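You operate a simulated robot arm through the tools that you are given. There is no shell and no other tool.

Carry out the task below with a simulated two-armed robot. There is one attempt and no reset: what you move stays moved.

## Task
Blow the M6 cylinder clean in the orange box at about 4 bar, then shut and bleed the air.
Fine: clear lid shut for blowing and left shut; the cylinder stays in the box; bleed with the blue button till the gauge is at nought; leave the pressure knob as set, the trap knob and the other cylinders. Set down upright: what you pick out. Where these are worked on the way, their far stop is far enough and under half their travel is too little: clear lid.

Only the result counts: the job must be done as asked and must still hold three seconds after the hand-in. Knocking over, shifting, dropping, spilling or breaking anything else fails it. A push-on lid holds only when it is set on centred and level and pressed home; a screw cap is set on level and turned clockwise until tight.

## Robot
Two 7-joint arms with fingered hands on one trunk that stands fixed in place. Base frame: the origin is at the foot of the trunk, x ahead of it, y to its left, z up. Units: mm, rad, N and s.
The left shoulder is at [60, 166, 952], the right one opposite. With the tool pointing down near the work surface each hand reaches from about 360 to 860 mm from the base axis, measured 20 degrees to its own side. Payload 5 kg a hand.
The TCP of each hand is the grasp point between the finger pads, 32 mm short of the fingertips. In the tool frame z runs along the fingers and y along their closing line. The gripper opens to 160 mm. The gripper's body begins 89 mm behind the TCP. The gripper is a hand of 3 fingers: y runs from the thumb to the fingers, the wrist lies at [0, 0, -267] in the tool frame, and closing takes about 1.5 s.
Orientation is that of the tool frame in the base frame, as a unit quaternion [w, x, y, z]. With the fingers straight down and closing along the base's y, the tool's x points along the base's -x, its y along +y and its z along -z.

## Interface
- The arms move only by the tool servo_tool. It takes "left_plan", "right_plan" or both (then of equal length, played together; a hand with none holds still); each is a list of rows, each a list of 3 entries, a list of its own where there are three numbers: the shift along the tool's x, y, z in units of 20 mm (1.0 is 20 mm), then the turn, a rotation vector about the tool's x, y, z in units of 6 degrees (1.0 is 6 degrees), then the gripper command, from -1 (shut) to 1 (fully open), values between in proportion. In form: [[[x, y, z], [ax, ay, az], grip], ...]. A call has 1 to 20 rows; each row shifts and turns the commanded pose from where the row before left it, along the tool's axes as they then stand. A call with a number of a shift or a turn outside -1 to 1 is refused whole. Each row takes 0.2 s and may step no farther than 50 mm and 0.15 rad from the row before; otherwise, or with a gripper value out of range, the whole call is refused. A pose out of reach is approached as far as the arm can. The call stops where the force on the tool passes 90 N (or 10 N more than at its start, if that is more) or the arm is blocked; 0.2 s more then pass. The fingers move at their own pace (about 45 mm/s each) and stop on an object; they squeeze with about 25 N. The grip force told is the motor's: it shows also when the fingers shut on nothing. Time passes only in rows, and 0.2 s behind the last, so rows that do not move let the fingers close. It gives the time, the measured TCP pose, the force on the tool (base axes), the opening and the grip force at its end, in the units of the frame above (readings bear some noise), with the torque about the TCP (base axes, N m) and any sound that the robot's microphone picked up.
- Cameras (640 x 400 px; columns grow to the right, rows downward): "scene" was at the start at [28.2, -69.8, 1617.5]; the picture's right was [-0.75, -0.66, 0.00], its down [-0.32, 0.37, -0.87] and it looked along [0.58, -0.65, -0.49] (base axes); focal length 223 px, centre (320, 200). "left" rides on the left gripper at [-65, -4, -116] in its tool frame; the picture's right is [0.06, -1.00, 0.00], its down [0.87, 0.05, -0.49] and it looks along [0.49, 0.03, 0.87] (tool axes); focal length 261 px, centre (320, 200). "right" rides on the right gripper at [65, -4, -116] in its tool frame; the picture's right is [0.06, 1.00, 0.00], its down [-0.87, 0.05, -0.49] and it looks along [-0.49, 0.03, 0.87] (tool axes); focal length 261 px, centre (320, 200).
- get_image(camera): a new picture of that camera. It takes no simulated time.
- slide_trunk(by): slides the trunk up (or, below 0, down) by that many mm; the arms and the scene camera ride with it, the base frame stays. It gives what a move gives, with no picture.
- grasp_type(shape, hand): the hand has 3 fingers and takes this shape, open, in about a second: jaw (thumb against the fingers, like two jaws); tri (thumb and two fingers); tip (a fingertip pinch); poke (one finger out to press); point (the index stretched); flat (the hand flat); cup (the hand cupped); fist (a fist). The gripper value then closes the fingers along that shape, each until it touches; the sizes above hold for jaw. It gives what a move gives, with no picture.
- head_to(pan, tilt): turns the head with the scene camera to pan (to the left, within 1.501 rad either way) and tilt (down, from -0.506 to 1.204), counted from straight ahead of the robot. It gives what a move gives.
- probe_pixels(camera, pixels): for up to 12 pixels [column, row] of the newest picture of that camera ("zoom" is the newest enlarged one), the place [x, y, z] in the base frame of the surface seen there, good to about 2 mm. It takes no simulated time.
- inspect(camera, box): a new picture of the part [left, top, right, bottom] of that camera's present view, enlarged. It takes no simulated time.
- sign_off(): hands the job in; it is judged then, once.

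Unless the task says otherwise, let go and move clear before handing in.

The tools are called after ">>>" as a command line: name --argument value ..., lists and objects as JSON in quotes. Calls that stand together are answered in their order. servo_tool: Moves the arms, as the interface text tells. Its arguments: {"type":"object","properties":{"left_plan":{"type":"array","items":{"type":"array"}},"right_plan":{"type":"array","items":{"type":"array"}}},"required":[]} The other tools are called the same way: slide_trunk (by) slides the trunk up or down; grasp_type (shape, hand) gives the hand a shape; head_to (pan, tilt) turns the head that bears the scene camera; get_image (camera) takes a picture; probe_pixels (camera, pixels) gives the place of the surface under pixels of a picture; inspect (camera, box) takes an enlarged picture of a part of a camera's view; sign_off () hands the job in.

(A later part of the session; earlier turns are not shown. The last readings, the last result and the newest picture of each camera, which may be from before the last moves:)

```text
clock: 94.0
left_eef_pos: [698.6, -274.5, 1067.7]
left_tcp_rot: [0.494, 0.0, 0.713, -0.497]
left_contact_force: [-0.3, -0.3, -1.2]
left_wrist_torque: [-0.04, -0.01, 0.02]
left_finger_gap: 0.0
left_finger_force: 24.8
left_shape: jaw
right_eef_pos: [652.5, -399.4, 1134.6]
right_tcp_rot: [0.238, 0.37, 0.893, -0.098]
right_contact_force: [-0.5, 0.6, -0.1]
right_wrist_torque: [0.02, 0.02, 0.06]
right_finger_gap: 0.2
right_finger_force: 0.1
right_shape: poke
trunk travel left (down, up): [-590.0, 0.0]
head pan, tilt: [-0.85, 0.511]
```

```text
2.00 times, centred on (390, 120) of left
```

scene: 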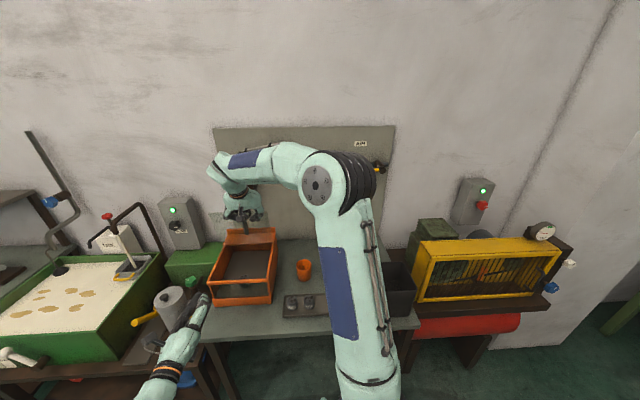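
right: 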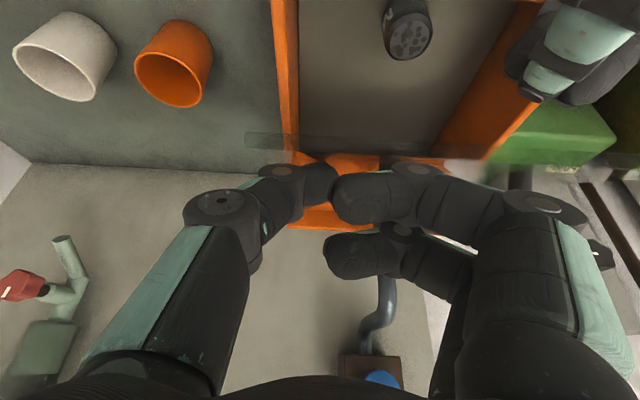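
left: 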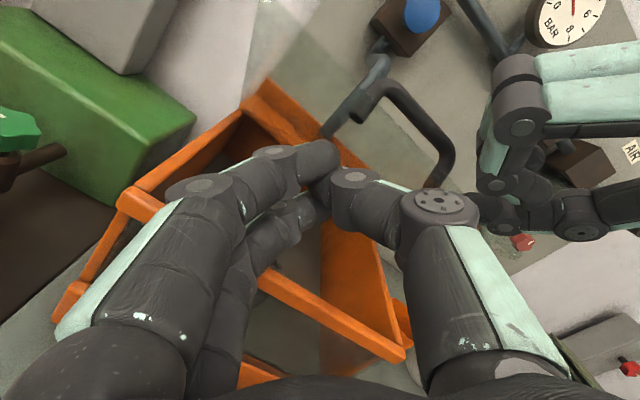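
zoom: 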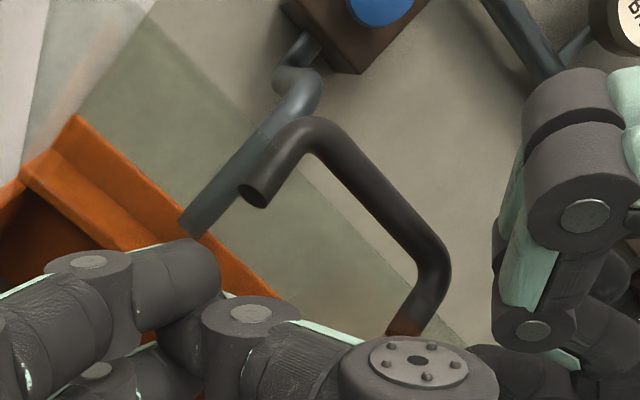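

The bar is at v≈762, z≈1133, so the lid is about 30° open. I'll withdraw the left hand from the box and keep lowering the lid with the right thumb, shifted 20 mm clear of the handle leg.

>>> servo_tool --left_plan '[[[0, 0, -1], [0, 0, 0], -1], [[0, 0, -1], [0, 0, 0], -1], [[0, 0, -1], [0, 0, 0], -1], [[0, 0, -1], [0, 0, 0], -1], [[0, 0, -1], [0, 0, 0], -1], [[0, 0, -1], [0, 0, 0], -1], [[0, 0, -1], [0, 0, 0], -1]]'

>>> servo_tool --right_plan '[[[0.73, -0.5, 0.4], [0, 0, 0], 1], [[0.73, -0.5, 0.4], [0, 0, 0], 1], [[0.55, 0, 0.45], [0, 0, 0], 1], [[0.55, 0, 0.45], [0, 0, 0], 1], [[0.55, 0, 0.45], [0, 0, 0], 1], [[0, 0, 0], [0, 0, 0], 1]]'

>>> get_image --camera "left"

>>> inspect --camera "scene" --box '[190, 190, 290, 310]'

```text
clock: 95.6
left_eef_pos: [600.9, -174.9, 1069.2]
left_tcp_rot: [0.494, 0.0, 0.714, -0.497]
left_contact_force: [0.3, 0.7, -0.2]
left_wrist_torque: [0.01, 0.03, 0.02]
left_finger_gap: 0.2
left_finger_force: 24.8
left_shape: jaw
right_eef_pos: [654.9, -399.1, 1134.7]
right_tcp_rot: [0.239, 0.37, 0.893, -0.097]
right_contact_force: [0.1, 0.2, 0.0]
right_wrist_torque: [0.0, -0.04, 0.01]
right_finger_gap: 0.2
right_finger_force: 0.1
right_shape: poke
trunk travel left (down, up): [-590.0, 0.0]
head pan, tilt: [-0.85, 0.511]
```

```text
clock: 97.0
left_eef_pos: [601.6, -176.6, 1067.8]
left_tcp_rot: [0.494, 0.0, 0.713, -0.497]
left_contact_force: [0.4, 0.4, 0.8]
left_wrist_torque: [0.04, -0.01, -0.01]
left_finger_gap: 0.0
left_finger_force: 24.5
left_shape: jaw
right_eef_pos: [617.2, -389.6, 1065.4]
right_tcp_rot: [0.238, 0.371, 0.892, -0.098]
right_contact_force: [0.4, 0.1, 0.0]
right_wrist_torque: [-0.02, 0.0, -0.01]
right_finger_gap: 0.2
right_finger_force: 0.0
right_shape: poke
trunk travel left (down, up): [-590.0, 0.0]
head pan, tilt: [-0.85, 0.511]
```

```text
taken
```

left: 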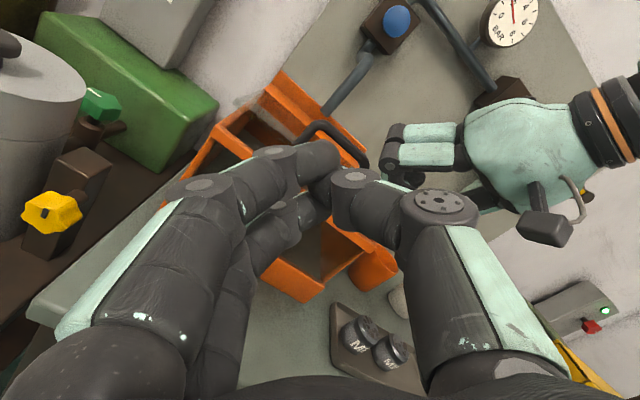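

```text
3.33 times, centred on (240, 250) of scene
```

zoom: 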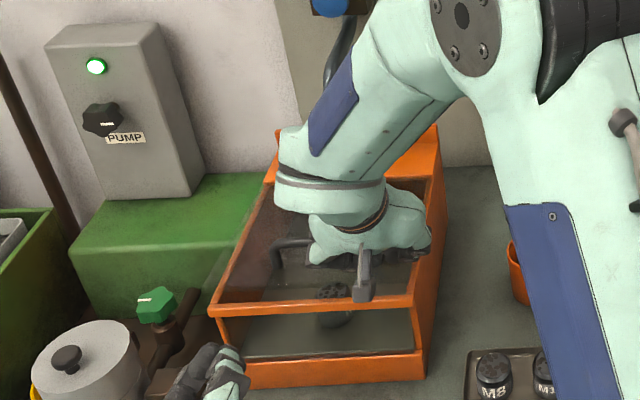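

The lid is nearly shut, with the thumb tip about 45 mm above the closed level. I'll press on down until it meets resistance.

>>> servo_tool --right_plan '[[[0.38, 0, 0.475], [0, 0, 0], 1], [[0.38, 0, 0.475], [0, 0, 0], 1], [[0.38, 0, 0.475], [0, 0, 0], 1], [[0, 0, 0], [0, 0, 0], 1]]'

>>> get_image --camera "left"

>>> get_image --camera "right"

```text
clock: 98.0
left_eef_pos: [598.3, -175.9, 1071.1]
left_tcp_rot: [0.495, 0.0, 0.713, -0.497]
left_contact_force: [0.2, 0.1, 0.5]
left_wrist_torque: [0.01, -0.01, -0.05]
left_finger_gap: 0.0
left_finger_force: 25.2
left_shape: jaw
right_eef_pos: [611.9, -387.0, 1036.0]
right_tcp_rot: [0.243, 0.371, 0.891, -0.097]
right_contact_force: [-4.0, -16.5, 53.9]
right_wrist_torque: [-0.33, -0.61, -0.23]
right_finger_gap: 0.1
right_finger_force: 0.0
right_shape: poke
trunk travel left (down, up): [-590.0, 0.0]
head pan, tilt: [-0.85, 0.511]
```

```text
taken
```

left: 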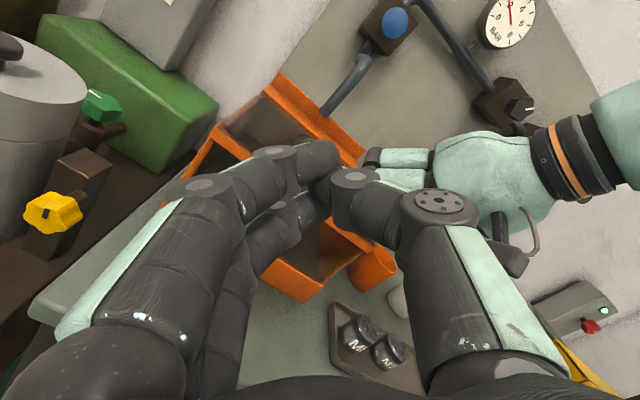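

```text
taken
```

right: 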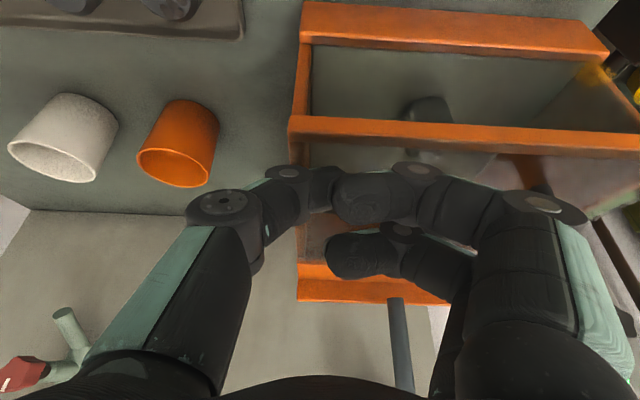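

The thumb meets firm resistance (54 N) with its tip at about z≈1005, so the lid is shut. I'll lift the right hand away and check the lid from above.

>>> servo_tool --right_plan '[[[0, 0, -0.5], [0, 0, 0], 1], [[0, 0, -1], [0, 0, 0], 1], [[0, 0, -1], [0, 0, 0], 1], [[0, 0, -1], [0, 0, 0], 1], [[0, 0, -1], [0, 0, 0], 1], [[0, 0, -1], [0, 0, 0], 1], [[0, 0, -1], [0, 0, 0], 1], [[0, 0, -1], [0, 0, 0], 1], [[0, 0, -1], [0, 0, 0], 1], [[0, -1, -1], [0, 0, 0], 1], [[0, -1, -1], [0, 0, 0], 1], [[0, -1, 0], [0, 0, 0], 1], [[0, -1, 0], [0, 0, 0], 1]]'

>>> get_image --camera "right"

>>> get_image --camera "scene"

>>> inspect --camera "scene" --box '[190, 200, 290, 310]'

```text
clock: 100.8
left_eef_pos: [600.1, -177.3, 1069.6]
left_tcp_rot: [0.494, 0.0, 0.713, -0.497]
left_contact_force: [-1.4, 0.2, -0.3]
left_wrist_torque: [0.0, 0.0, 0.02]
left_finger_gap: 0.0
left_finger_force: 24.7
left_shape: jaw
right_eef_pos: [481.3, -369.1, 1212.3]
right_tcp_rot: [0.238, 0.37, 0.893, -0.097]
right_contact_force: [-0.3, 0.3, -0.3]
right_wrist_torque: [0.02, -0.02, -0.03]
right_finger_gap: 0.0
right_finger_force: 0.0
right_shape: poke
trunk travel left (down, up): [-590.0, 0.0]
head pan, tilt: [-0.85, 0.511]
```

```text
taken
```

right: 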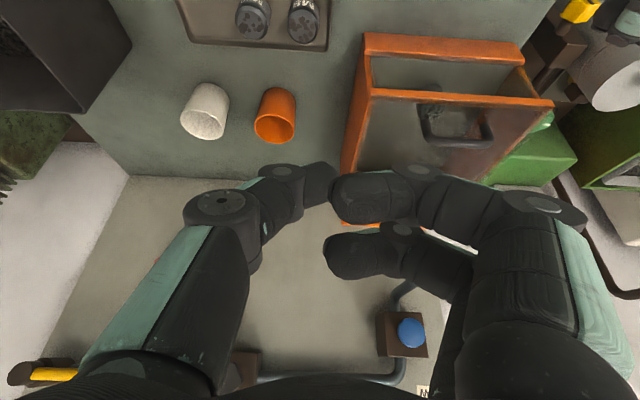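

```text
taken
```

scene: 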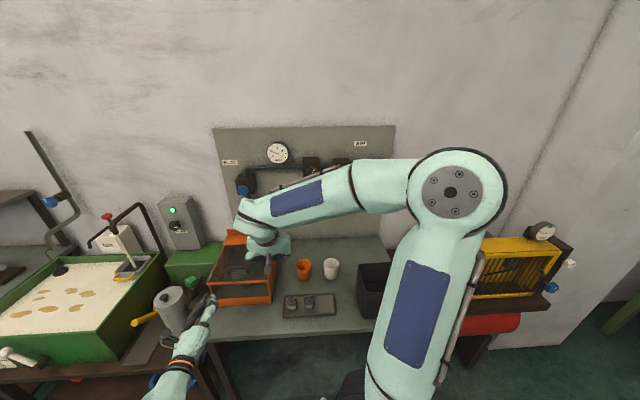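

```text
3.64 times, centred on (240, 255) of scene
```

zoom: 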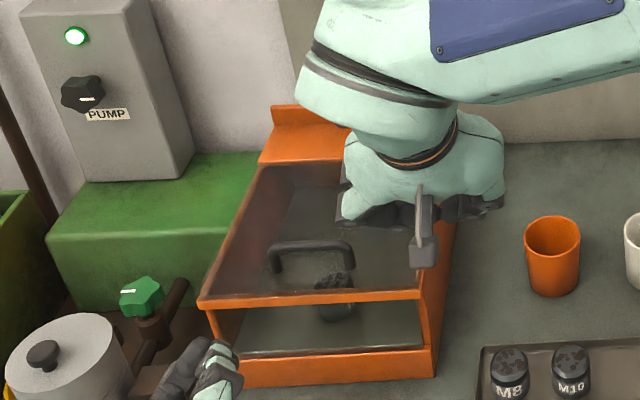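

The lid is down with M6 visible inside behind the handle at (335,285). I'll check the handle height against the earlier shut value (top at z≈1048), and look at the lever.

>>> probe_pixels --camera "right" --pixels '[[440, 141], [470, 145], [490, 140], [458, 100], [440, 96], [530, 100], [20, 372], [55, 373], [412, 333]]'

>>> inspect --camera "scene" --box '[200, 120, 400, 230]'

```text
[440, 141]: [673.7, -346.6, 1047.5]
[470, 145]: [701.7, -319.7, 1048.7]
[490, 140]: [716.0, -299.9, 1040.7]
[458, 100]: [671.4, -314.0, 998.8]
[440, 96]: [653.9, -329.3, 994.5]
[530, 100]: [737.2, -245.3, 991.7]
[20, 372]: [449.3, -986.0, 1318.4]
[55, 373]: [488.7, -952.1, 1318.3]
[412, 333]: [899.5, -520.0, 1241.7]
```

```text
3.20 times, centred on (300, 175) of scene
```

zoom: 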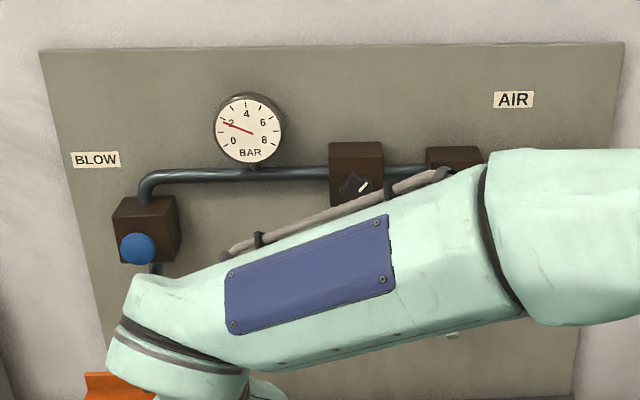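

The handle top is back at z≈1048, so the lid is fully shut. Next is the air valve: I'll turn the right hand horizontal, pointing at the panel, while raising it and moving it to the right.

>>> servo_tool --right_plan '[[[-0.64, -1, -0.61], [0, -1, 0], 1], [[-0.7, -1, -0.54], [0, -1, 0], 1], [[-0.755, -1, -0.465], [0, -1, 0], 1], [[-0.8, -1, -0.385], [0, -1, 0], 1], [[-0.835, -1, -0.3], [0, -1, 0], 1], [[-0.86, -1, -0.21], [0, -1, 0], 1], [[-0.88, -1, -0.115], [0, -1, 0], 1], [[-0.885, -1, -0.025], [0, -1, 0], 1], [[-0.885, -1, 0.07], [0, -1, 0], 1], [[-0.87, -1, 0.16], [0, -1, 0], 1]]'

>>> get_image --camera "right"

>>> get_image --camera "scene"

```text
clock: 103.0
left_eef_pos: [600.8, -176.4, 1069.1]
left_tcp_rot: [0.493, 0.0, 0.713, -0.498]
left_contact_force: [-0.1, -1.1, -0.3]
left_wrist_torque: [0.02, -0.01, -0.02]
left_finger_gap: 0.0
left_finger_force: 24.9
left_shape: jaw
right_eef_pos: [394.3, -560.7, 1410.4]
right_tcp_rot: [0.652, 0.272, 0.654, -0.269]
right_contact_force: [0.1, -0.5, 0.1]
right_wrist_torque: [-0.07, -0.06, 0.03]
right_finger_gap: 0.2
right_finger_force: 0.1
right_shape: poke
right hand out of reach, approached as far as the arm can: row 7, 8, 9, 10
trunk travel left (down, up): [-590.0, 0.0]
head pan, tilt: [-0.85, 0.511]
```

```text
taken
```

right: 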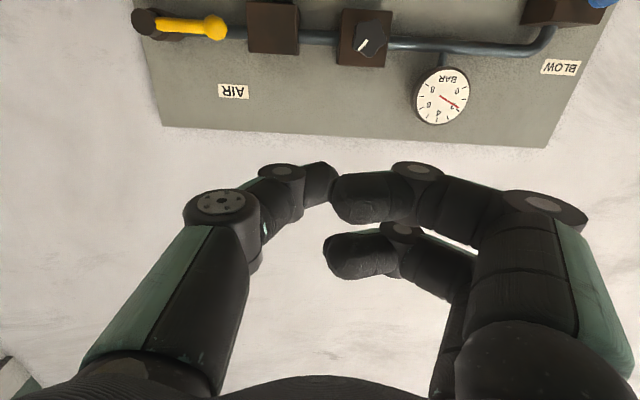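

```text
taken
```

scene: 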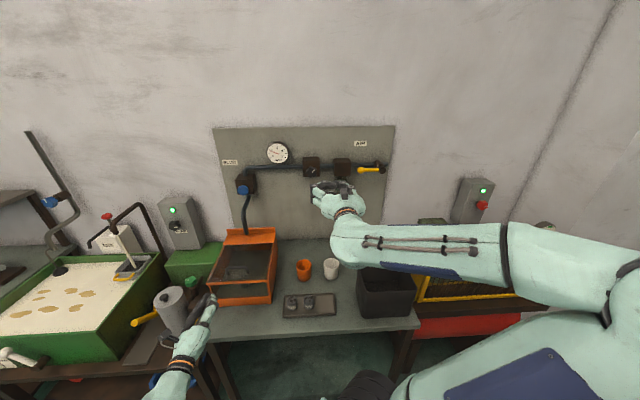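

The hand is level and pointing at the panel (upside-down view; the lever is at (180,25), the gauge at (442,95)). I'll move it forward and right, towards the lever, staying above it.

>>> servo_tool --right_plan '[[[0.04, -0.7, 0.94], [0, 0, 0], 1], [[0.04, -0.7, 0.94], [0, 0, 0], 1], [[0.04, -0.7, 0.94], [0, 0, 0], 1], [[0.04, -0.7, 0.94], [0, 0, 0], 1], [[0.04, -0.7, 0.94], [0, 0, 0], 1], [[0.04, -0.7, 0.94], [0, 0, 0], 1], [[0.04, -0.7, 0.94], [0, 0, 0], 1], [[0.04, -0.7, 0.94], [0, 0, 0], 1], [[0.04, -0.7, 0.94], [0, 0, 0], 1], [[0.04, -0.7, 0.94], [0, 0, 0], 1], [[0.04, -0.7, 0.94], [0, 0, 0], 1], [[0.04, -0.7, 0.94], [0, 0, 0], 1]]'

>>> get_image --camera "right"

>>> get_image --camera "scene"

```text
clock: 105.6
left_eef_pos: [600.8, -178.0, 1069.7]
left_tcp_rot: [0.494, 0.0, 0.714, -0.497]
left_contact_force: [-0.1, 0.5, -0.3]
left_wrist_torque: [-0.02, 0.0, -0.03]
left_finger_gap: 0.0
left_finger_force: 25.3
left_shape: jaw
right_eef_pos: [435.7, -840.3, 1398.6]
right_tcp_rot: [0.652, 0.272, 0.654, -0.27]
right_contact_force: [-0.1, 0.4, -0.4]
right_wrist_torque: [-0.05, -0.03, 0.02]
right_finger_gap: 0.2
right_finger_force: 0.0
right_shape: poke
trunk travel left (down, up): [-590.0, 0.0]
head pan, tilt: [-0.85, 0.511]
```

```text
taken
```

right: 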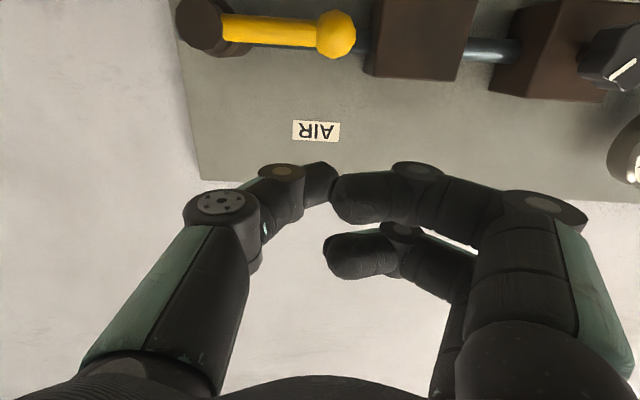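

```text
taken
```

scene: 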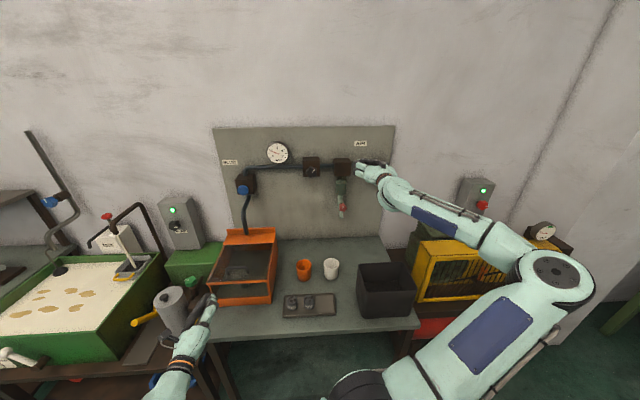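

The lever is now close in the right view: ball at (336,35), hub at (205,22). I'll probe them and zoom in to look for its open/shut marks.

>>> probe_pixels --camera "right" --pixels '[[336, 30], [336, 52], [270, 30], [230, 28], [200, 20], [215, 45], [316, 132], [250, 80], [400, 40], [240, 45]]'

>>> inspect --camera "right" --box '[160, 0, 420, 160]'

>>> inspect --camera "scene" --box '[255, 130, 300, 175]'

```text
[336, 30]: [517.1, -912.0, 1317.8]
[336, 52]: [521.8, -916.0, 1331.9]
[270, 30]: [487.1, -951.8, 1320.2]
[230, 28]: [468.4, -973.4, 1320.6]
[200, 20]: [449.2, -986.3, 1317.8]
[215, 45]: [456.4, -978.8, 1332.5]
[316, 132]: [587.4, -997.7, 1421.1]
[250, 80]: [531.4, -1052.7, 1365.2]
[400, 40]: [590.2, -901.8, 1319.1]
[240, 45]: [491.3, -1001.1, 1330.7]
```

```text
2.46 times, centred on (290, 80) of right
```

zoom: 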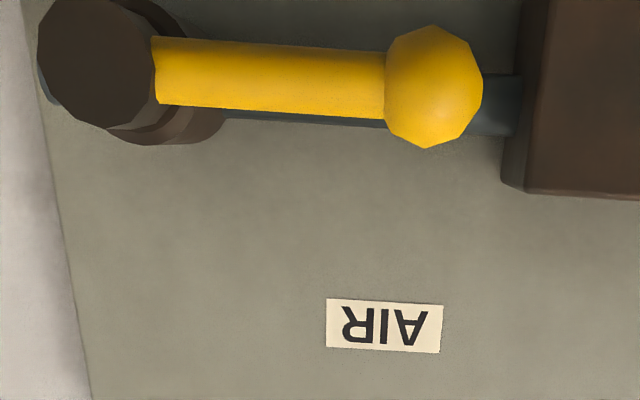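

```text
8.89 times, centred on (278, 152) of scene
```

zoom: 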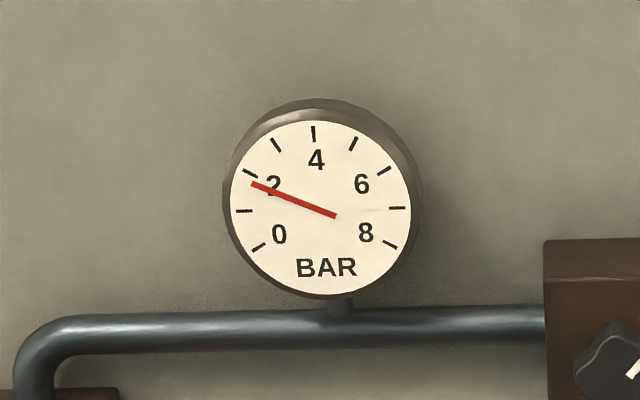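

The gauge reads about 1.8 bar; the lever stem is at v≈1017, z≈1319, with its hub near u≈380, and the panel is far behind at v≈1120. I'll bring the thumb tip above the stem near the ball.

>>> servo_tool --right_plan '[[[0.38, -0.117, 0.8], [0, 0, 0], 1], [[0.38, -0.117, 0.8], [0, 0, 0], 1], [[0.38, -0.117, 0.8], [0, 0, 0], 1], [[0.38, -0.117, 0.8], [0, 0, 0], 1], [[0.38, -0.117, 0.8], [0, 0, 0], 1], [[0.38, -0.117, 0.8], [0, 0, 0], 1], [[0, 0, 0], [0, 0, 0], 1]]'

>>> get_image --camera "right"

>>> inspect --camera "scene" --box '[320, 130, 420, 220]'

```text
clock: 107.2
left_eef_pos: [601.0, -176.0, 1069.1]
left_tcp_rot: [0.494, -0.001, 0.713, -0.497]
left_contact_force: [-0.2, -0.1, 0.4]
left_wrist_torque: [-0.02, -0.01, -0.01]
left_finger_gap: 0.0
left_finger_force: 25.3
left_shape: jaw
right_eef_pos: [493.3, -917.2, 1353.7]
right_tcp_rot: [0.653, 0.272, 0.654, -0.269]
right_contact_force: [-0.1, -0.3, 0.4]
right_wrist_torque: [0.02, -0.02, -0.01]
right_finger_gap: 0.1
right_finger_force: 0.0
right_shape: poke
trunk travel left (down, up): [-590.0, 0.0]
head pan, tilt: [-0.85, 0.511]
```

```text
taken
```

right: 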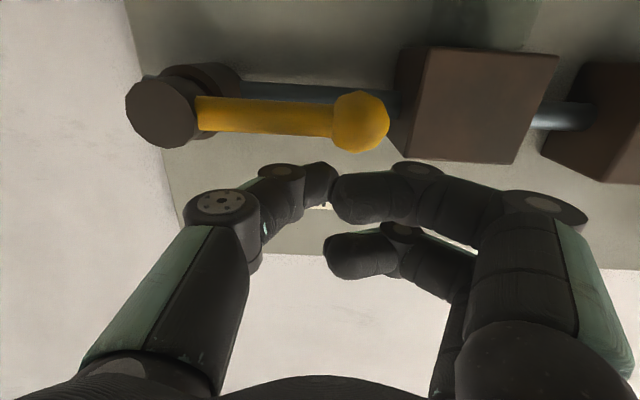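

```text
4.44 times, centred on (370, 175) of scene
```

zoom: 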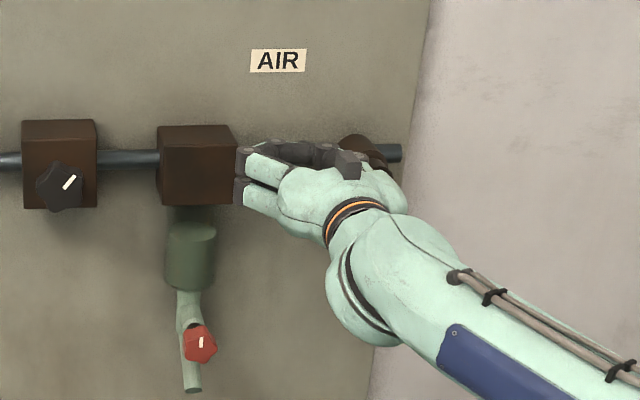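

The thumb tip is over the lever stem at u≈300. I'll press down in small steps and watch the force and the gauge.

>>> servo_tool --right_plan '[[[0.4, 0, 0], [0, 0, 0], 1], [[0.4, 0, 0], [0, 0, 0], 1], [[0.5, 0.05, 0], [0, 0, 0], 1], [[0.5, 0.05, 0], [0, 0, 0], 1], [[0, 0, 0], [0, 0, 0], 1]]'

>>> get_image --camera "right"

>>> inspect --camera "scene" --box '[220, 120, 420, 220]'

```text
clock: 108.4
left_eef_pos: [597.8, -177.2, 1069.2]
left_tcp_rot: [0.493, 0.002, 0.712, -0.499]
left_contact_force: [-1.0, 0.8, 0.0]
left_wrist_torque: [0.02, 0.01, 0.06]
left_finger_gap: 0.0
left_finger_force: 25.2
left_shape: jaw
right_eef_pos: [483.0, -923.6, 1299.9]
right_tcp_rot: [0.648, 0.278, 0.658, -0.266]
right_contact_force: [-1.6, -2.0, -2.5]
right_wrist_torque: [-0.21, -0.21, 0.22]
right_finger_gap: 0.0
right_finger_force: 0.0
right_shape: poke
right hand out of reach, approached as far as the arm can: row 4
trunk travel left (down, up): [-590.0, 0.0]
head pan, tilt: [-0.85, 0.511]
```

```text
taken
```

right: 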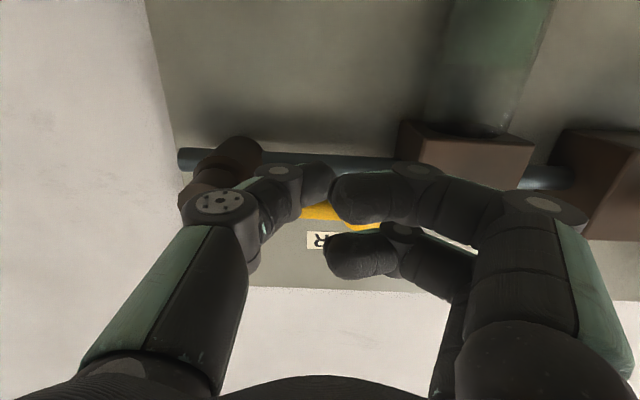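

```text
3.20 times, centred on (320, 170) of scene
```

zoom: 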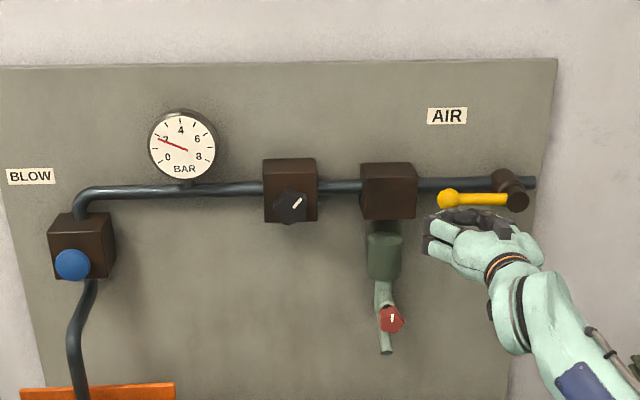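

The hand is now below the lever (TCP z≈1300), the lever still looks level and the gauge is unchanged, so the thumb slipped past. I'll look closely at the lever and thumb.

>>> inspect --camera "right" --box '[160, 100, 460, 300]'

>>> inspect --camera "scene" --box '[340, 150, 400, 210]'

>>> probe_pixels --camera "right" --pixels '[[320, 211], [372, 226], [235, 160], [330, 185], [345, 190], [318, 240]]'

```text
2.00 times, centred on (310, 200) of right
```

zoom: 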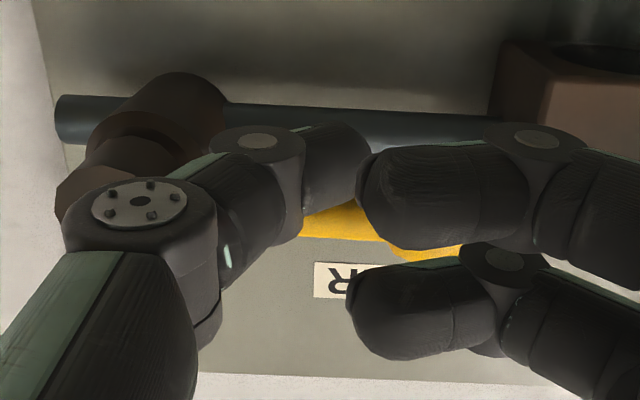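

```text
6.67 times, centred on (370, 180) of scene
```

zoom: 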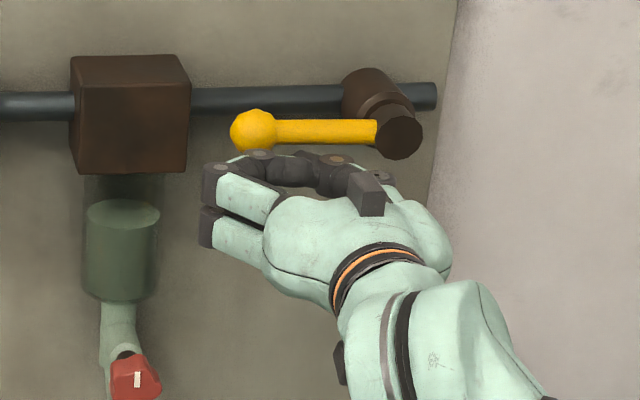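

```text
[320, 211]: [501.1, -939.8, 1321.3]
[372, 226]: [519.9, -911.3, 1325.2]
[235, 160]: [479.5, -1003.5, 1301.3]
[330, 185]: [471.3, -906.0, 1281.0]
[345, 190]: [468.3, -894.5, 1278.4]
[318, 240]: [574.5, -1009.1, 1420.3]
```

The lever is still level at z≈1321 and the thumb now sits just under its stem. I'll try lifting the lever gently from below and watch the force.

>>> servo_tool --right_plan '[[[-0.3, 0, 0], [0, 0, 0], 1], [[-0.3, 0, 0], [0, 0, 0], 1], [[-0.3, 0, 0], [0, 0, 0], 1], [[0, 0, 0], [0, 0, 0], 1]]'

>>> inspect --camera "scene" --box '[340, 150, 400, 210]'

>>> get_image --camera "right"

```text
clock: 109.4
left_eef_pos: [602.6, -177.0, 1068.8]
left_tcp_rot: [0.493, 0.0, 0.713, -0.498]
left_contact_force: [0.4, 0.9, -0.4]
left_wrist_torque: [0.02, 0.01, -0.01]
left_finger_gap: 0.0
left_finger_force: 25.0
left_shape: jaw
right_eef_pos: [493.9, -916.8, 1328.2]
right_tcp_rot: [0.652, 0.272, 0.654, -0.27]
right_contact_force: [-0.1, -0.3, -0.5]
right_wrist_torque: [0.02, 0.0, 0.0]
right_finger_gap: 0.0
right_finger_force: 0.1
right_shape: poke
trunk travel left (down, up): [-590.0, 0.0]
head pan, tilt: [-0.85, 0.511]
```

```text
6.67 times, centred on (370, 180) of scene
```

zoom: 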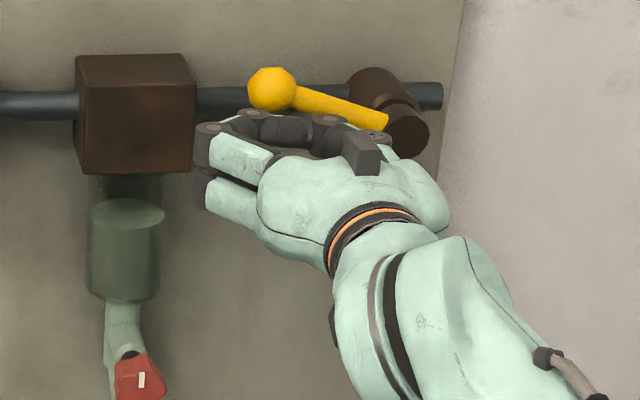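

```text
taken
```

right: 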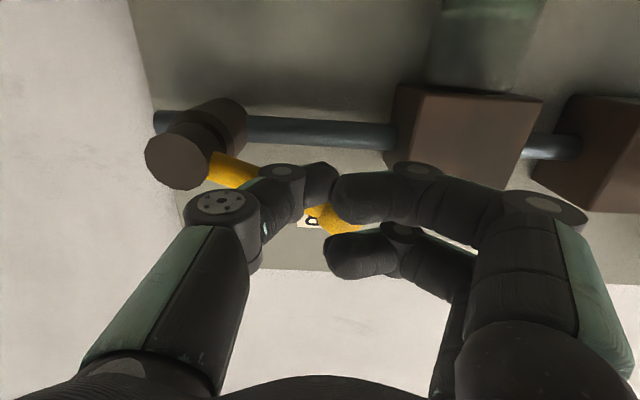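

The lever has turned upward about 15–20° with almost no force. I'll check the gauge for any change.

>>> inspect --camera "scene" --box '[255, 130, 300, 175]'

```text
8.89 times, centred on (278, 152) of scene
```

zoom: 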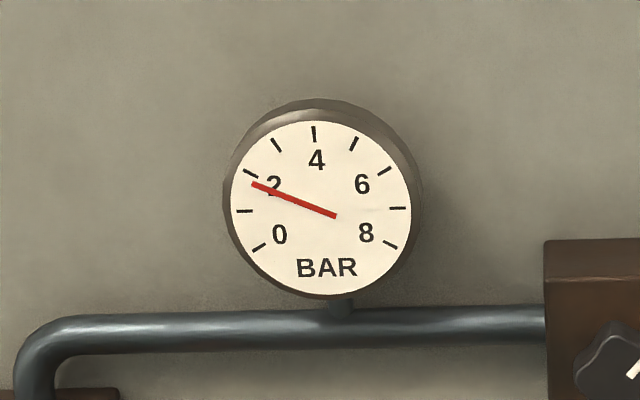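

The gauge still reads about 1.85. I'll carry the lever up along its arc to about 45° and look again.

>>> servo_tool --right_plan '[[[-0.625, -0.08, 0], [0, 0, 0], 1], [[-0.49, -0.215, 0], [0, 0, 0], 1], [[-0.49, -0.215, 0], [0, 0, 0], 1], [[0, 0, 0], [0, 0, 0], 1]]'

>>> inspect --camera "scene" --box '[240, 110, 400, 210]'

```text
clock: 110.4
left_eef_pos: [601.7, -175.5, 1069.4]
left_tcp_rot: [0.494, 0.0, 0.713, -0.497]
left_contact_force: [0.5, -0.8, 0.7]
left_wrist_torque: [-0.03, 0.02, 0.0]
left_finger_gap: 0.2
left_finger_force: 24.8
left_shape: jaw
right_eef_pos: [484.5, -925.6, 1360.6]
right_tcp_rot: [0.653, 0.272, 0.654, -0.269]
right_contact_force: [0.4, 1.3, -0.4]
right_wrist_torque: [-0.03, -0.01, 0.04]
right_finger_gap: 0.0
right_finger_force: 0.1
right_shape: poke
trunk travel left (down, up): [-590.0, 0.0]
head pan, tilt: [-0.85, 0.511]
```

```text
4.00 times, centred on (320, 160) of scene
```

zoom: 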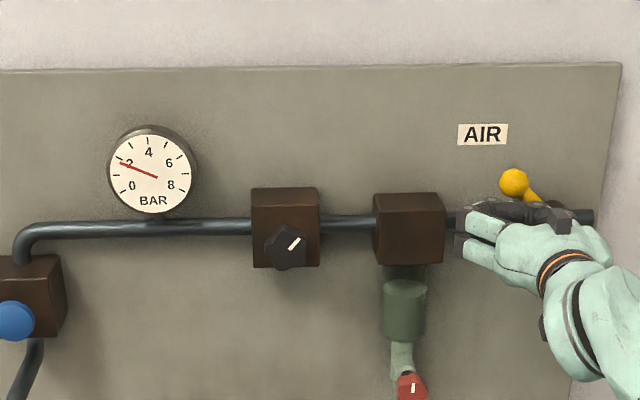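

The lever stands at about 45° and the needle is still near 2. I'll take it on to vertical.

>>> servo_tool --right_plan '[[[-0.42, -0.335, 0], [0, 0, 0], 1], [[-0.42, -0.335, 0], [0, 0, 0], 1], [[-0.32, -0.43, 0], [0, 0, 0], 1], [[-0.32, -0.43, 0], [0, 0, 0], 1], [[0, 0, 0], [0, 0, 0], 1]]'

>>> inspect --camera "scene" --box '[240, 110, 400, 210]'

```text
clock: 111.6
left_eef_pos: [600.4, -176.7, 1068.9]
left_tcp_rot: [0.494, 0.001, 0.713, -0.497]
left_contact_force: [0.3, 0.1, -0.6]
left_wrist_torque: [0.0, -0.01, -0.02]
left_finger_gap: 0.4
left_finger_force: 25.0
left_shape: jaw
right_eef_pos: [462.7, -947.1, 1391.0]
right_tcp_rot: [0.653, 0.271, 0.654, -0.269]
right_contact_force: [0.0, 1.7, 0.8]
right_wrist_torque: [0.01, 0.0, 0.01]
right_finger_gap: 0.0
right_finger_force: 0.0
right_shape: poke
trunk travel left (down, up): [-590.0, 0.0]
head pan, tilt: [-0.85, 0.511]
```

```text
4.00 times, centred on (320, 160) of scene
```

zoom: 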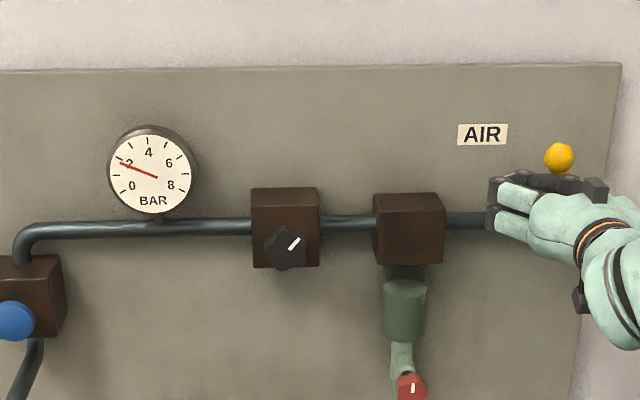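

Now about 75° and still no change in the gauge. I'll finish the quarter turn and wait a second.

>>> servo_tool --right_plan '[[[-0.2, -0.5, 0], [0, 0, 0], 1], [[-0.2, -0.5, 0], [0, 0, 0], 1], [[0, 0, 0], [0, 0, 0], 1], [[0, 0, 0], [0, 0, 0], 1], [[0, 0, 0], [0, 0, 0], 1], [[0, 0, 0], [0, 0, 0], 1]]'

>>> inspect --camera "scene" --box '[240, 110, 400, 210]'

>>> get_image --camera "right"

```text
clock: 113.0
left_eef_pos: [600.8, -176.1, 1069.5]
left_tcp_rot: [0.494, 0.0, 0.713, -0.497]
left_contact_force: [0.4, -0.4, -0.3]
left_wrist_torque: [-0.02, 0.0, -0.01]
left_finger_gap: 0.0
left_finger_force: 25.2
left_shape: jaw
right_eef_pos: [448.6, -959.7, 1398.4]
right_tcp_rot: [0.653, 0.272, 0.654, -0.269]
right_contact_force: [0.7, 6.2, -1.5]
right_wrist_torque: [0.05, 0.04, 0.08]
right_finger_gap: 0.2
right_finger_force: 0.0
right_shape: poke
trunk travel left (down, up): [-590.0, 0.0]
head pan, tilt: [-0.85, 0.511]
```

```text
4.00 times, centred on (320, 160) of scene
```

zoom: 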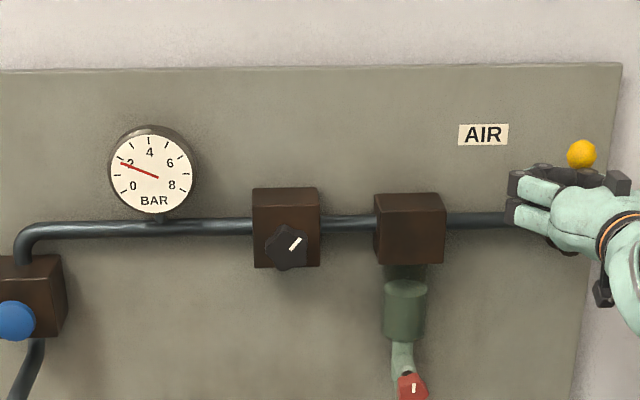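

```text
taken
```

right: 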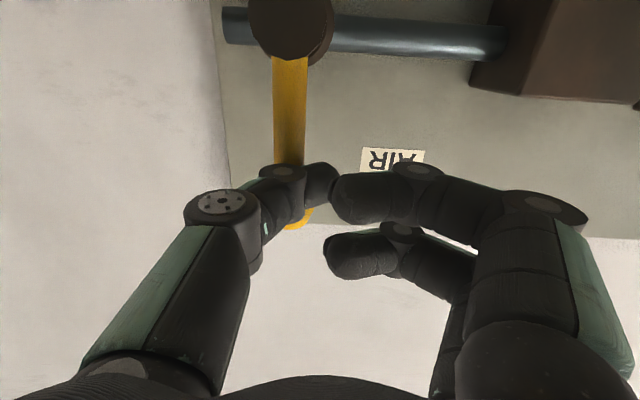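

The lever is now straight up, against a light 6 N contact. I'll compare the gauge needle closely with before and look at the knob.

>>> inspect --camera "scene" --box '[255, 130, 300, 175]'

>>> inspect --camera "scene" --box '[292, 150, 332, 185]'

>>> probe_pixels --camera "scene" --pixels '[[312, 172], [310, 165], [306, 160], [318, 158], [242, 190], [278, 153]]'

```text
8.89 times, centred on (278, 152) of scene
```

zoom: 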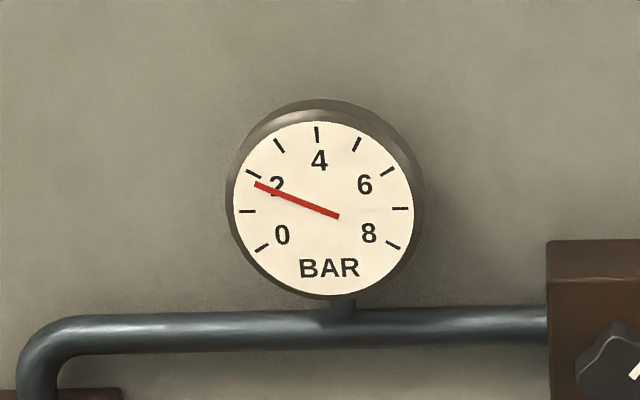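

```text
11.43 times, centred on (312, 168) of scene
```

zoom: 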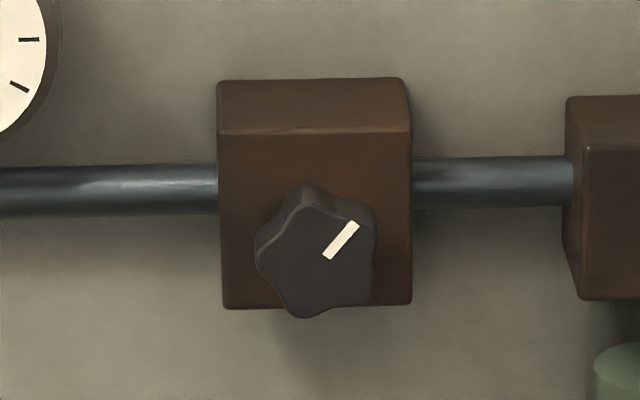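

```text
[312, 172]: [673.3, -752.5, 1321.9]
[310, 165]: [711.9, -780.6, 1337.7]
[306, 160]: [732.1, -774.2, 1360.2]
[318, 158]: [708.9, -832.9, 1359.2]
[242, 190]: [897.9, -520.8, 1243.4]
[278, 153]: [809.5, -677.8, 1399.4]
```

The needle hasn't moved at all. I'll press the lever a little further to see whether it is really at its stop.

>>> servo_tool --right_plan '[[[0, -0.4, 0], [0, 0, 0], 1], [[0, -0.3, 0], [0, 0, 0], 1], [[0, 0, 0], [0, 0, 0], 1]]'

>>> inspect --camera "scene" --box '[240, 110, 400, 210]'

>>> get_image --camera "right"

```text
clock: 113.8
left_eef_pos: [601.0, -174.8, 1069.5]
left_tcp_rot: [0.493, 0.0, 0.713, -0.499]
left_contact_force: [0.2, -0.1, 0.1]
left_wrist_torque: [0.02, -0.02, 0.01]
left_finger_gap: 0.1
left_finger_force: 25.1
left_shape: jaw
right_eef_pos: [439.9, -966.5, 1400.3]
right_tcp_rot: [0.653, 0.27, 0.654, -0.27]
right_contact_force: [4.2, 28.4, -7.5]
right_wrist_torque: [0.07, 0.18, 0.49]
right_finger_gap: 0.0
right_finger_force: 0.1
right_shape: poke
trunk travel left (down, up): [-590.0, 0.0]
head pan, tilt: [-0.85, 0.511]
```

```text
4.00 times, centred on (320, 160) of scene
```

zoom: 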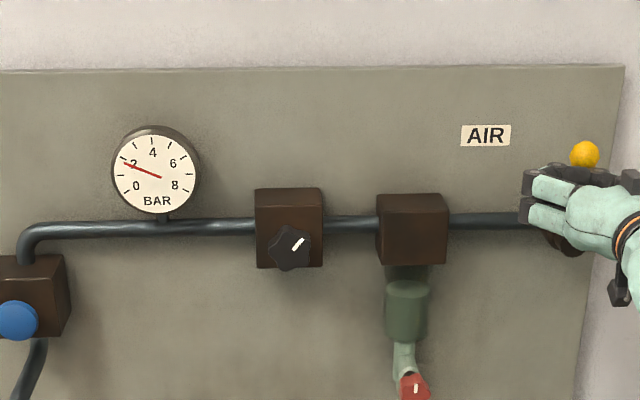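

```text
taken
```

right: 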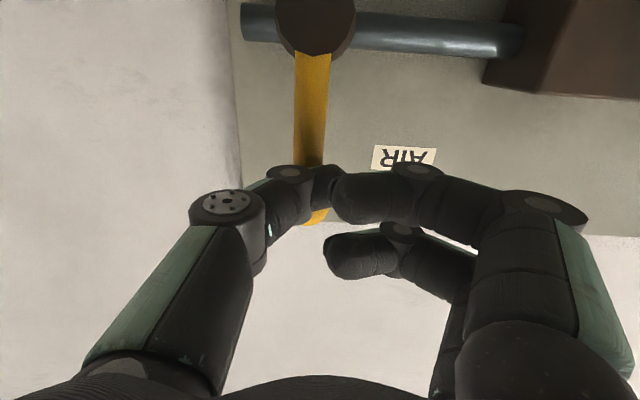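

The force rose to 28 N, so vertical is the lever's end stop, and the gauge is unchanged. I'll ease off the lever and wait a few seconds to be sure the needle really stays still.

>>> servo_tool --right_plan '[[[0, 0.6, 0], [0, 0, 0], 1], [[0, 0.6, 0], [0, 0, 0], 1], [[0, 0.6, 0], [0, 0, 0], 1], [[0, 0, 0], [0, 0, 0], 1], [[0, 0, 0], [0, 0, 0], 1], [[0, 0, 0], [0, 0, 0], 1], [[0, 0, 0], [0, 0, 0], 1], [[0, 0, 0], [0, 0, 0], 1], [[0, 0, 0], [0, 0, 0], 1], [[0, 0, 0], [0, 0, 0], 1], [[0, 0, 0], [0, 0, 0], 1], [[0, 0, 0], [0, 0, 0], 1], [[0, 0, 0], [0, 0, 0], 1], [[0, 0, 0], [0, 0, 0], 1], [[0, 0, 0], [0, 0, 0], 1]]'

>>> inspect --camera "scene" --box '[255, 130, 300, 175]'

>>> inspect --camera "scene" --box '[340, 120, 400, 210]'

```text
clock: 117.0
left_eef_pos: [600.3, -177.7, 1069.1]
left_tcp_rot: [0.494, -0.001, 0.714, -0.496]
left_contact_force: [-0.4, -0.7, 0.6]
left_wrist_torque: [0.0, -0.02, 0.01]
left_finger_gap: 0.0
left_finger_force: 25.5
left_shape: jaw
right_eef_pos: [463.4, -946.8, 1397.8]
right_tcp_rot: [0.653, 0.271, 0.654, -0.269]
right_contact_force: [-0.7, -0.7, 0.3]
right_wrist_torque: [0.0, 0.01, 0.02]
right_finger_gap: 0.0
right_finger_force: 0.1
right_shape: poke
trunk travel left (down, up): [-590.0, 0.0]
head pan, tilt: [-0.85, 0.511]
```

```text
8.89 times, centred on (278, 152) of scene
```

zoom: 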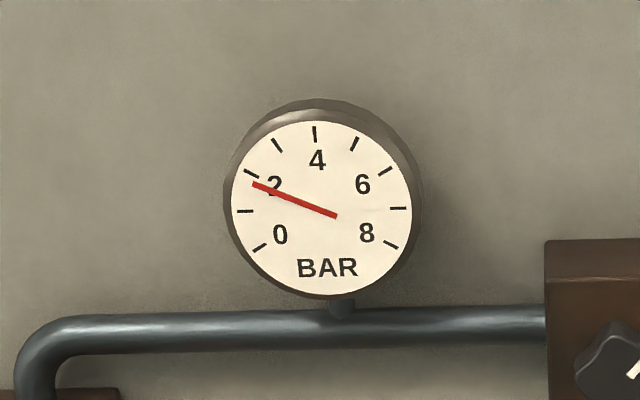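

```text
4.44 times, centred on (370, 165) of scene
```

zoom: 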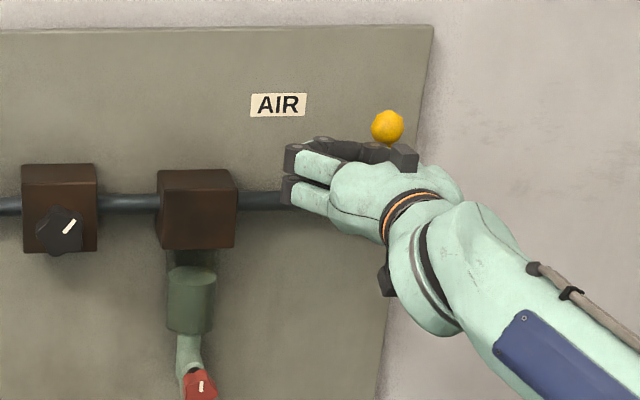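

The lever stays vertical and the needle hasn't moved in several seconds. So the level position (along the pipe) is open with the regulator giving only about 1.9 bar, and 4 bar has to come from the knob. First I'll bring the lever back level: back off, go round to its right side.

>>> servo_tool --right_plan '[[[0, 0, -0.85], [0, 0, 0], 1], [[0, 0, -0.85], [0, 0, 0], 1], [[0, 0, -0.85], [0, 0, 0], 1], [[0, -0.85, 0], [0, 0, 0], 1], [[0, -0.85, 0], [0, 0, 0], 1], [[0, -0.85, 0], [0, 0, 0], 1], [[0, -0.85, 0], [0, 0, 0], 1], [[0, -0.85, 0], [0, 0, 0], 1], [[0, 0, 0.85], [0, 0, 0], 1], [[0, 0, 0.85], [0, 0, 0], 1], [[0, 0, 0.85], [0, 0, 0], 1], [[0, 0, 0], [0, 0, 0], 1]]'

>>> get_image --camera "right"

>>> inspect --camera "scene" --box '[340, 120, 400, 210]'

```text
clock: 119.6
left_eef_pos: [600.5, -175.7, 1069.5]
left_tcp_rot: [0.494, 0.0, 0.713, -0.498]
left_contact_force: [-0.7, -1.0, 0.7]
left_wrist_torque: [0.02, -0.03, 0.01]
left_finger_gap: 0.2
left_finger_force: 25.3
left_shape: jaw
right_eef_pos: [403.4, -1005.3, 1398.2]
right_tcp_rot: [0.653, 0.272, 0.654, -0.27]
right_contact_force: [-0.7, 0.0, -0.3]
right_wrist_torque: [-0.03, -0.02, 0.02]
right_finger_gap: 0.0
right_finger_force: 0.0
right_shape: poke
trunk travel left (down, up): [-590.0, 0.0]
head pan, tilt: [-0.85, 0.511]
```

```text
taken
```

right: 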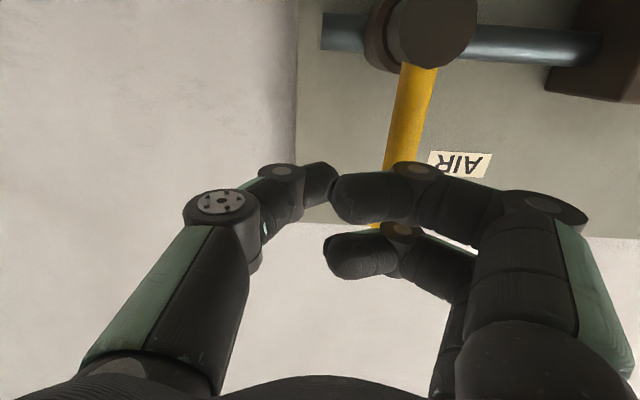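

```text
4.44 times, centred on (370, 165) of scene
```

zoom: 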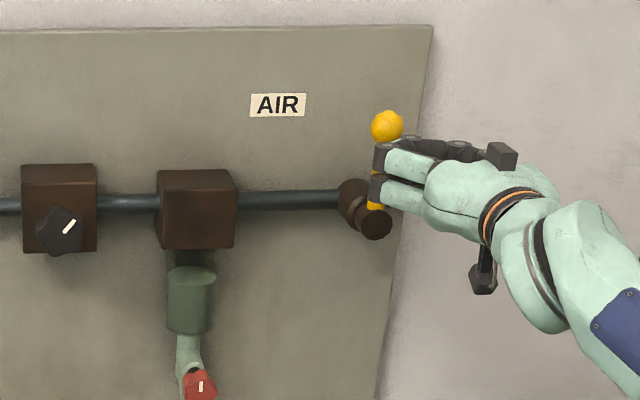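

The thumb is now on the right side of the upright lever. I'll sweep it back along the arc to level.

>>> servo_tool --right_plan '[[[0, 0.64, 0], [0, 0, 0], 1], [[0, 0.64, 0], [0, 0, 0], 1], [[-0.06, 0.535, 0], [0, 0, 0], 1], [[-0.06, 0.535, 0], [0, 0, 0], 1], [[0.08, 0.53, 0], [0, 0, 0], 1], [[0.08, 0.53, 0], [0, 0, 0], 1], [[0.215, 0.49, 0], [0, 0, 0], 1], [[0.215, 0.49, 0], [0, 0, 0], 1], [[0.335, 0.42, 0], [0, 0, 0], 1], [[0.335, 0.42, 0], [0, 0, 0], 1], [[0.43, 0.32, 0], [0, 0, 0], 1], [[0.43, 0.32, 0], [0, 0, 0], 1], [[0.4, 0.15, 0], [0, 0, 0], 1], [[0.3, 0.1, 0], [0, 0, 0], 1], [[0, 0, 0], [0, 0, 0], 1]]'

>>> get_image --camera "right"

>>> inspect --camera "scene" --box '[240, 110, 400, 210]'

```text
clock: 122.8
left_eef_pos: [600.8, -176.8, 1068.4]
left_tcp_rot: [0.494, 0.0, 0.713, -0.497]
left_contact_force: [0.6, 0.5, 0.0]
left_wrist_torque: [0.03, 0.0, 0.01]
left_finger_gap: 0.2
left_finger_force: 24.7
left_shape: jaw
right_eef_pos: [491.0, -918.2, 1345.1]
right_tcp_rot: [0.653, 0.272, 0.654, -0.27]
right_contact_force: [-1.3, 0.2, 0.7]
right_wrist_torque: [0.03, 0.01, -0.03]
right_finger_gap: 0.0
right_finger_force: 0.1
right_shape: poke
trunk travel left (down, up): [-590.0, 0.0]
head pan, tilt: [-0.85, 0.511]
```

```text
taken
```

right: 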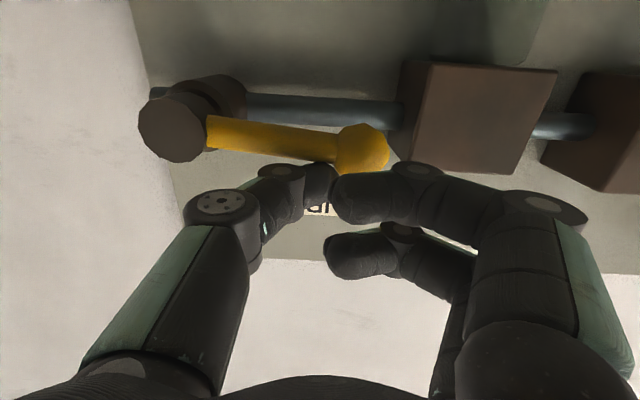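

```text
4.00 times, centred on (320, 160) of scene
```

zoom: 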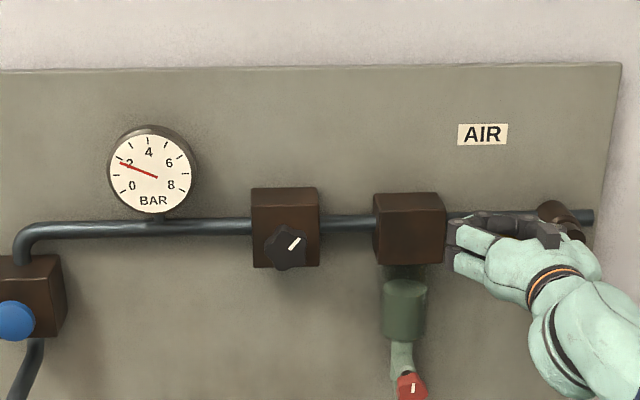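

The lever is almost level (still a few degrees up). I'll press it the last few millimetres to its stop.

>>> servo_tool --right_plan '[[[0.3, 0.05, 0], [0, 0, 0], 1], [[0.2, 0, 0], [0, 0, 0], 1], [[0, 0, 0], [0, 0, 0], 1]]'

>>> get_image --camera "right"

```text
clock: 123.6
left_eef_pos: [600.7, -175.6, 1069.4]
left_tcp_rot: [0.494, 0.0, 0.713, -0.497]
left_contact_force: [-0.3, 0.0, 0.9]
left_wrist_torque: [-0.01, 0.02, 0.04]
left_finger_gap: 0.0
left_finger_force: 24.8
left_shape: jaw
right_eef_pos: [490.4, -916.6, 1337.6]
right_tcp_rot: [0.654, 0.271, 0.653, -0.269]
right_contact_force: [-0.6, 1.1, 6.9]
right_wrist_torque: [-0.12, -0.12, -0.01]
right_finger_gap: 0.1
right_finger_force: 0.1
right_shape: poke
trunk travel left (down, up): [-590.0, 0.0]
head pan, tilt: [-0.85, 0.511]
```

```text
taken
```

right: 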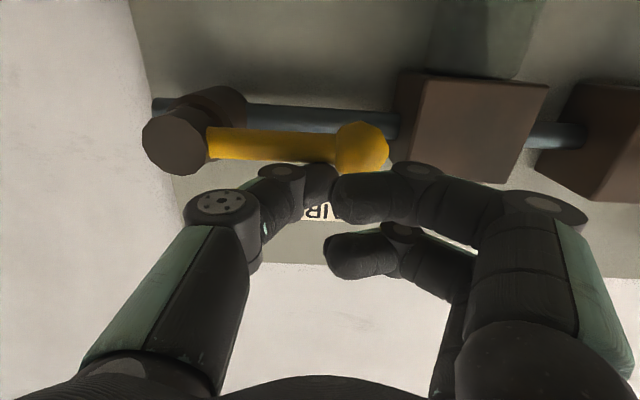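

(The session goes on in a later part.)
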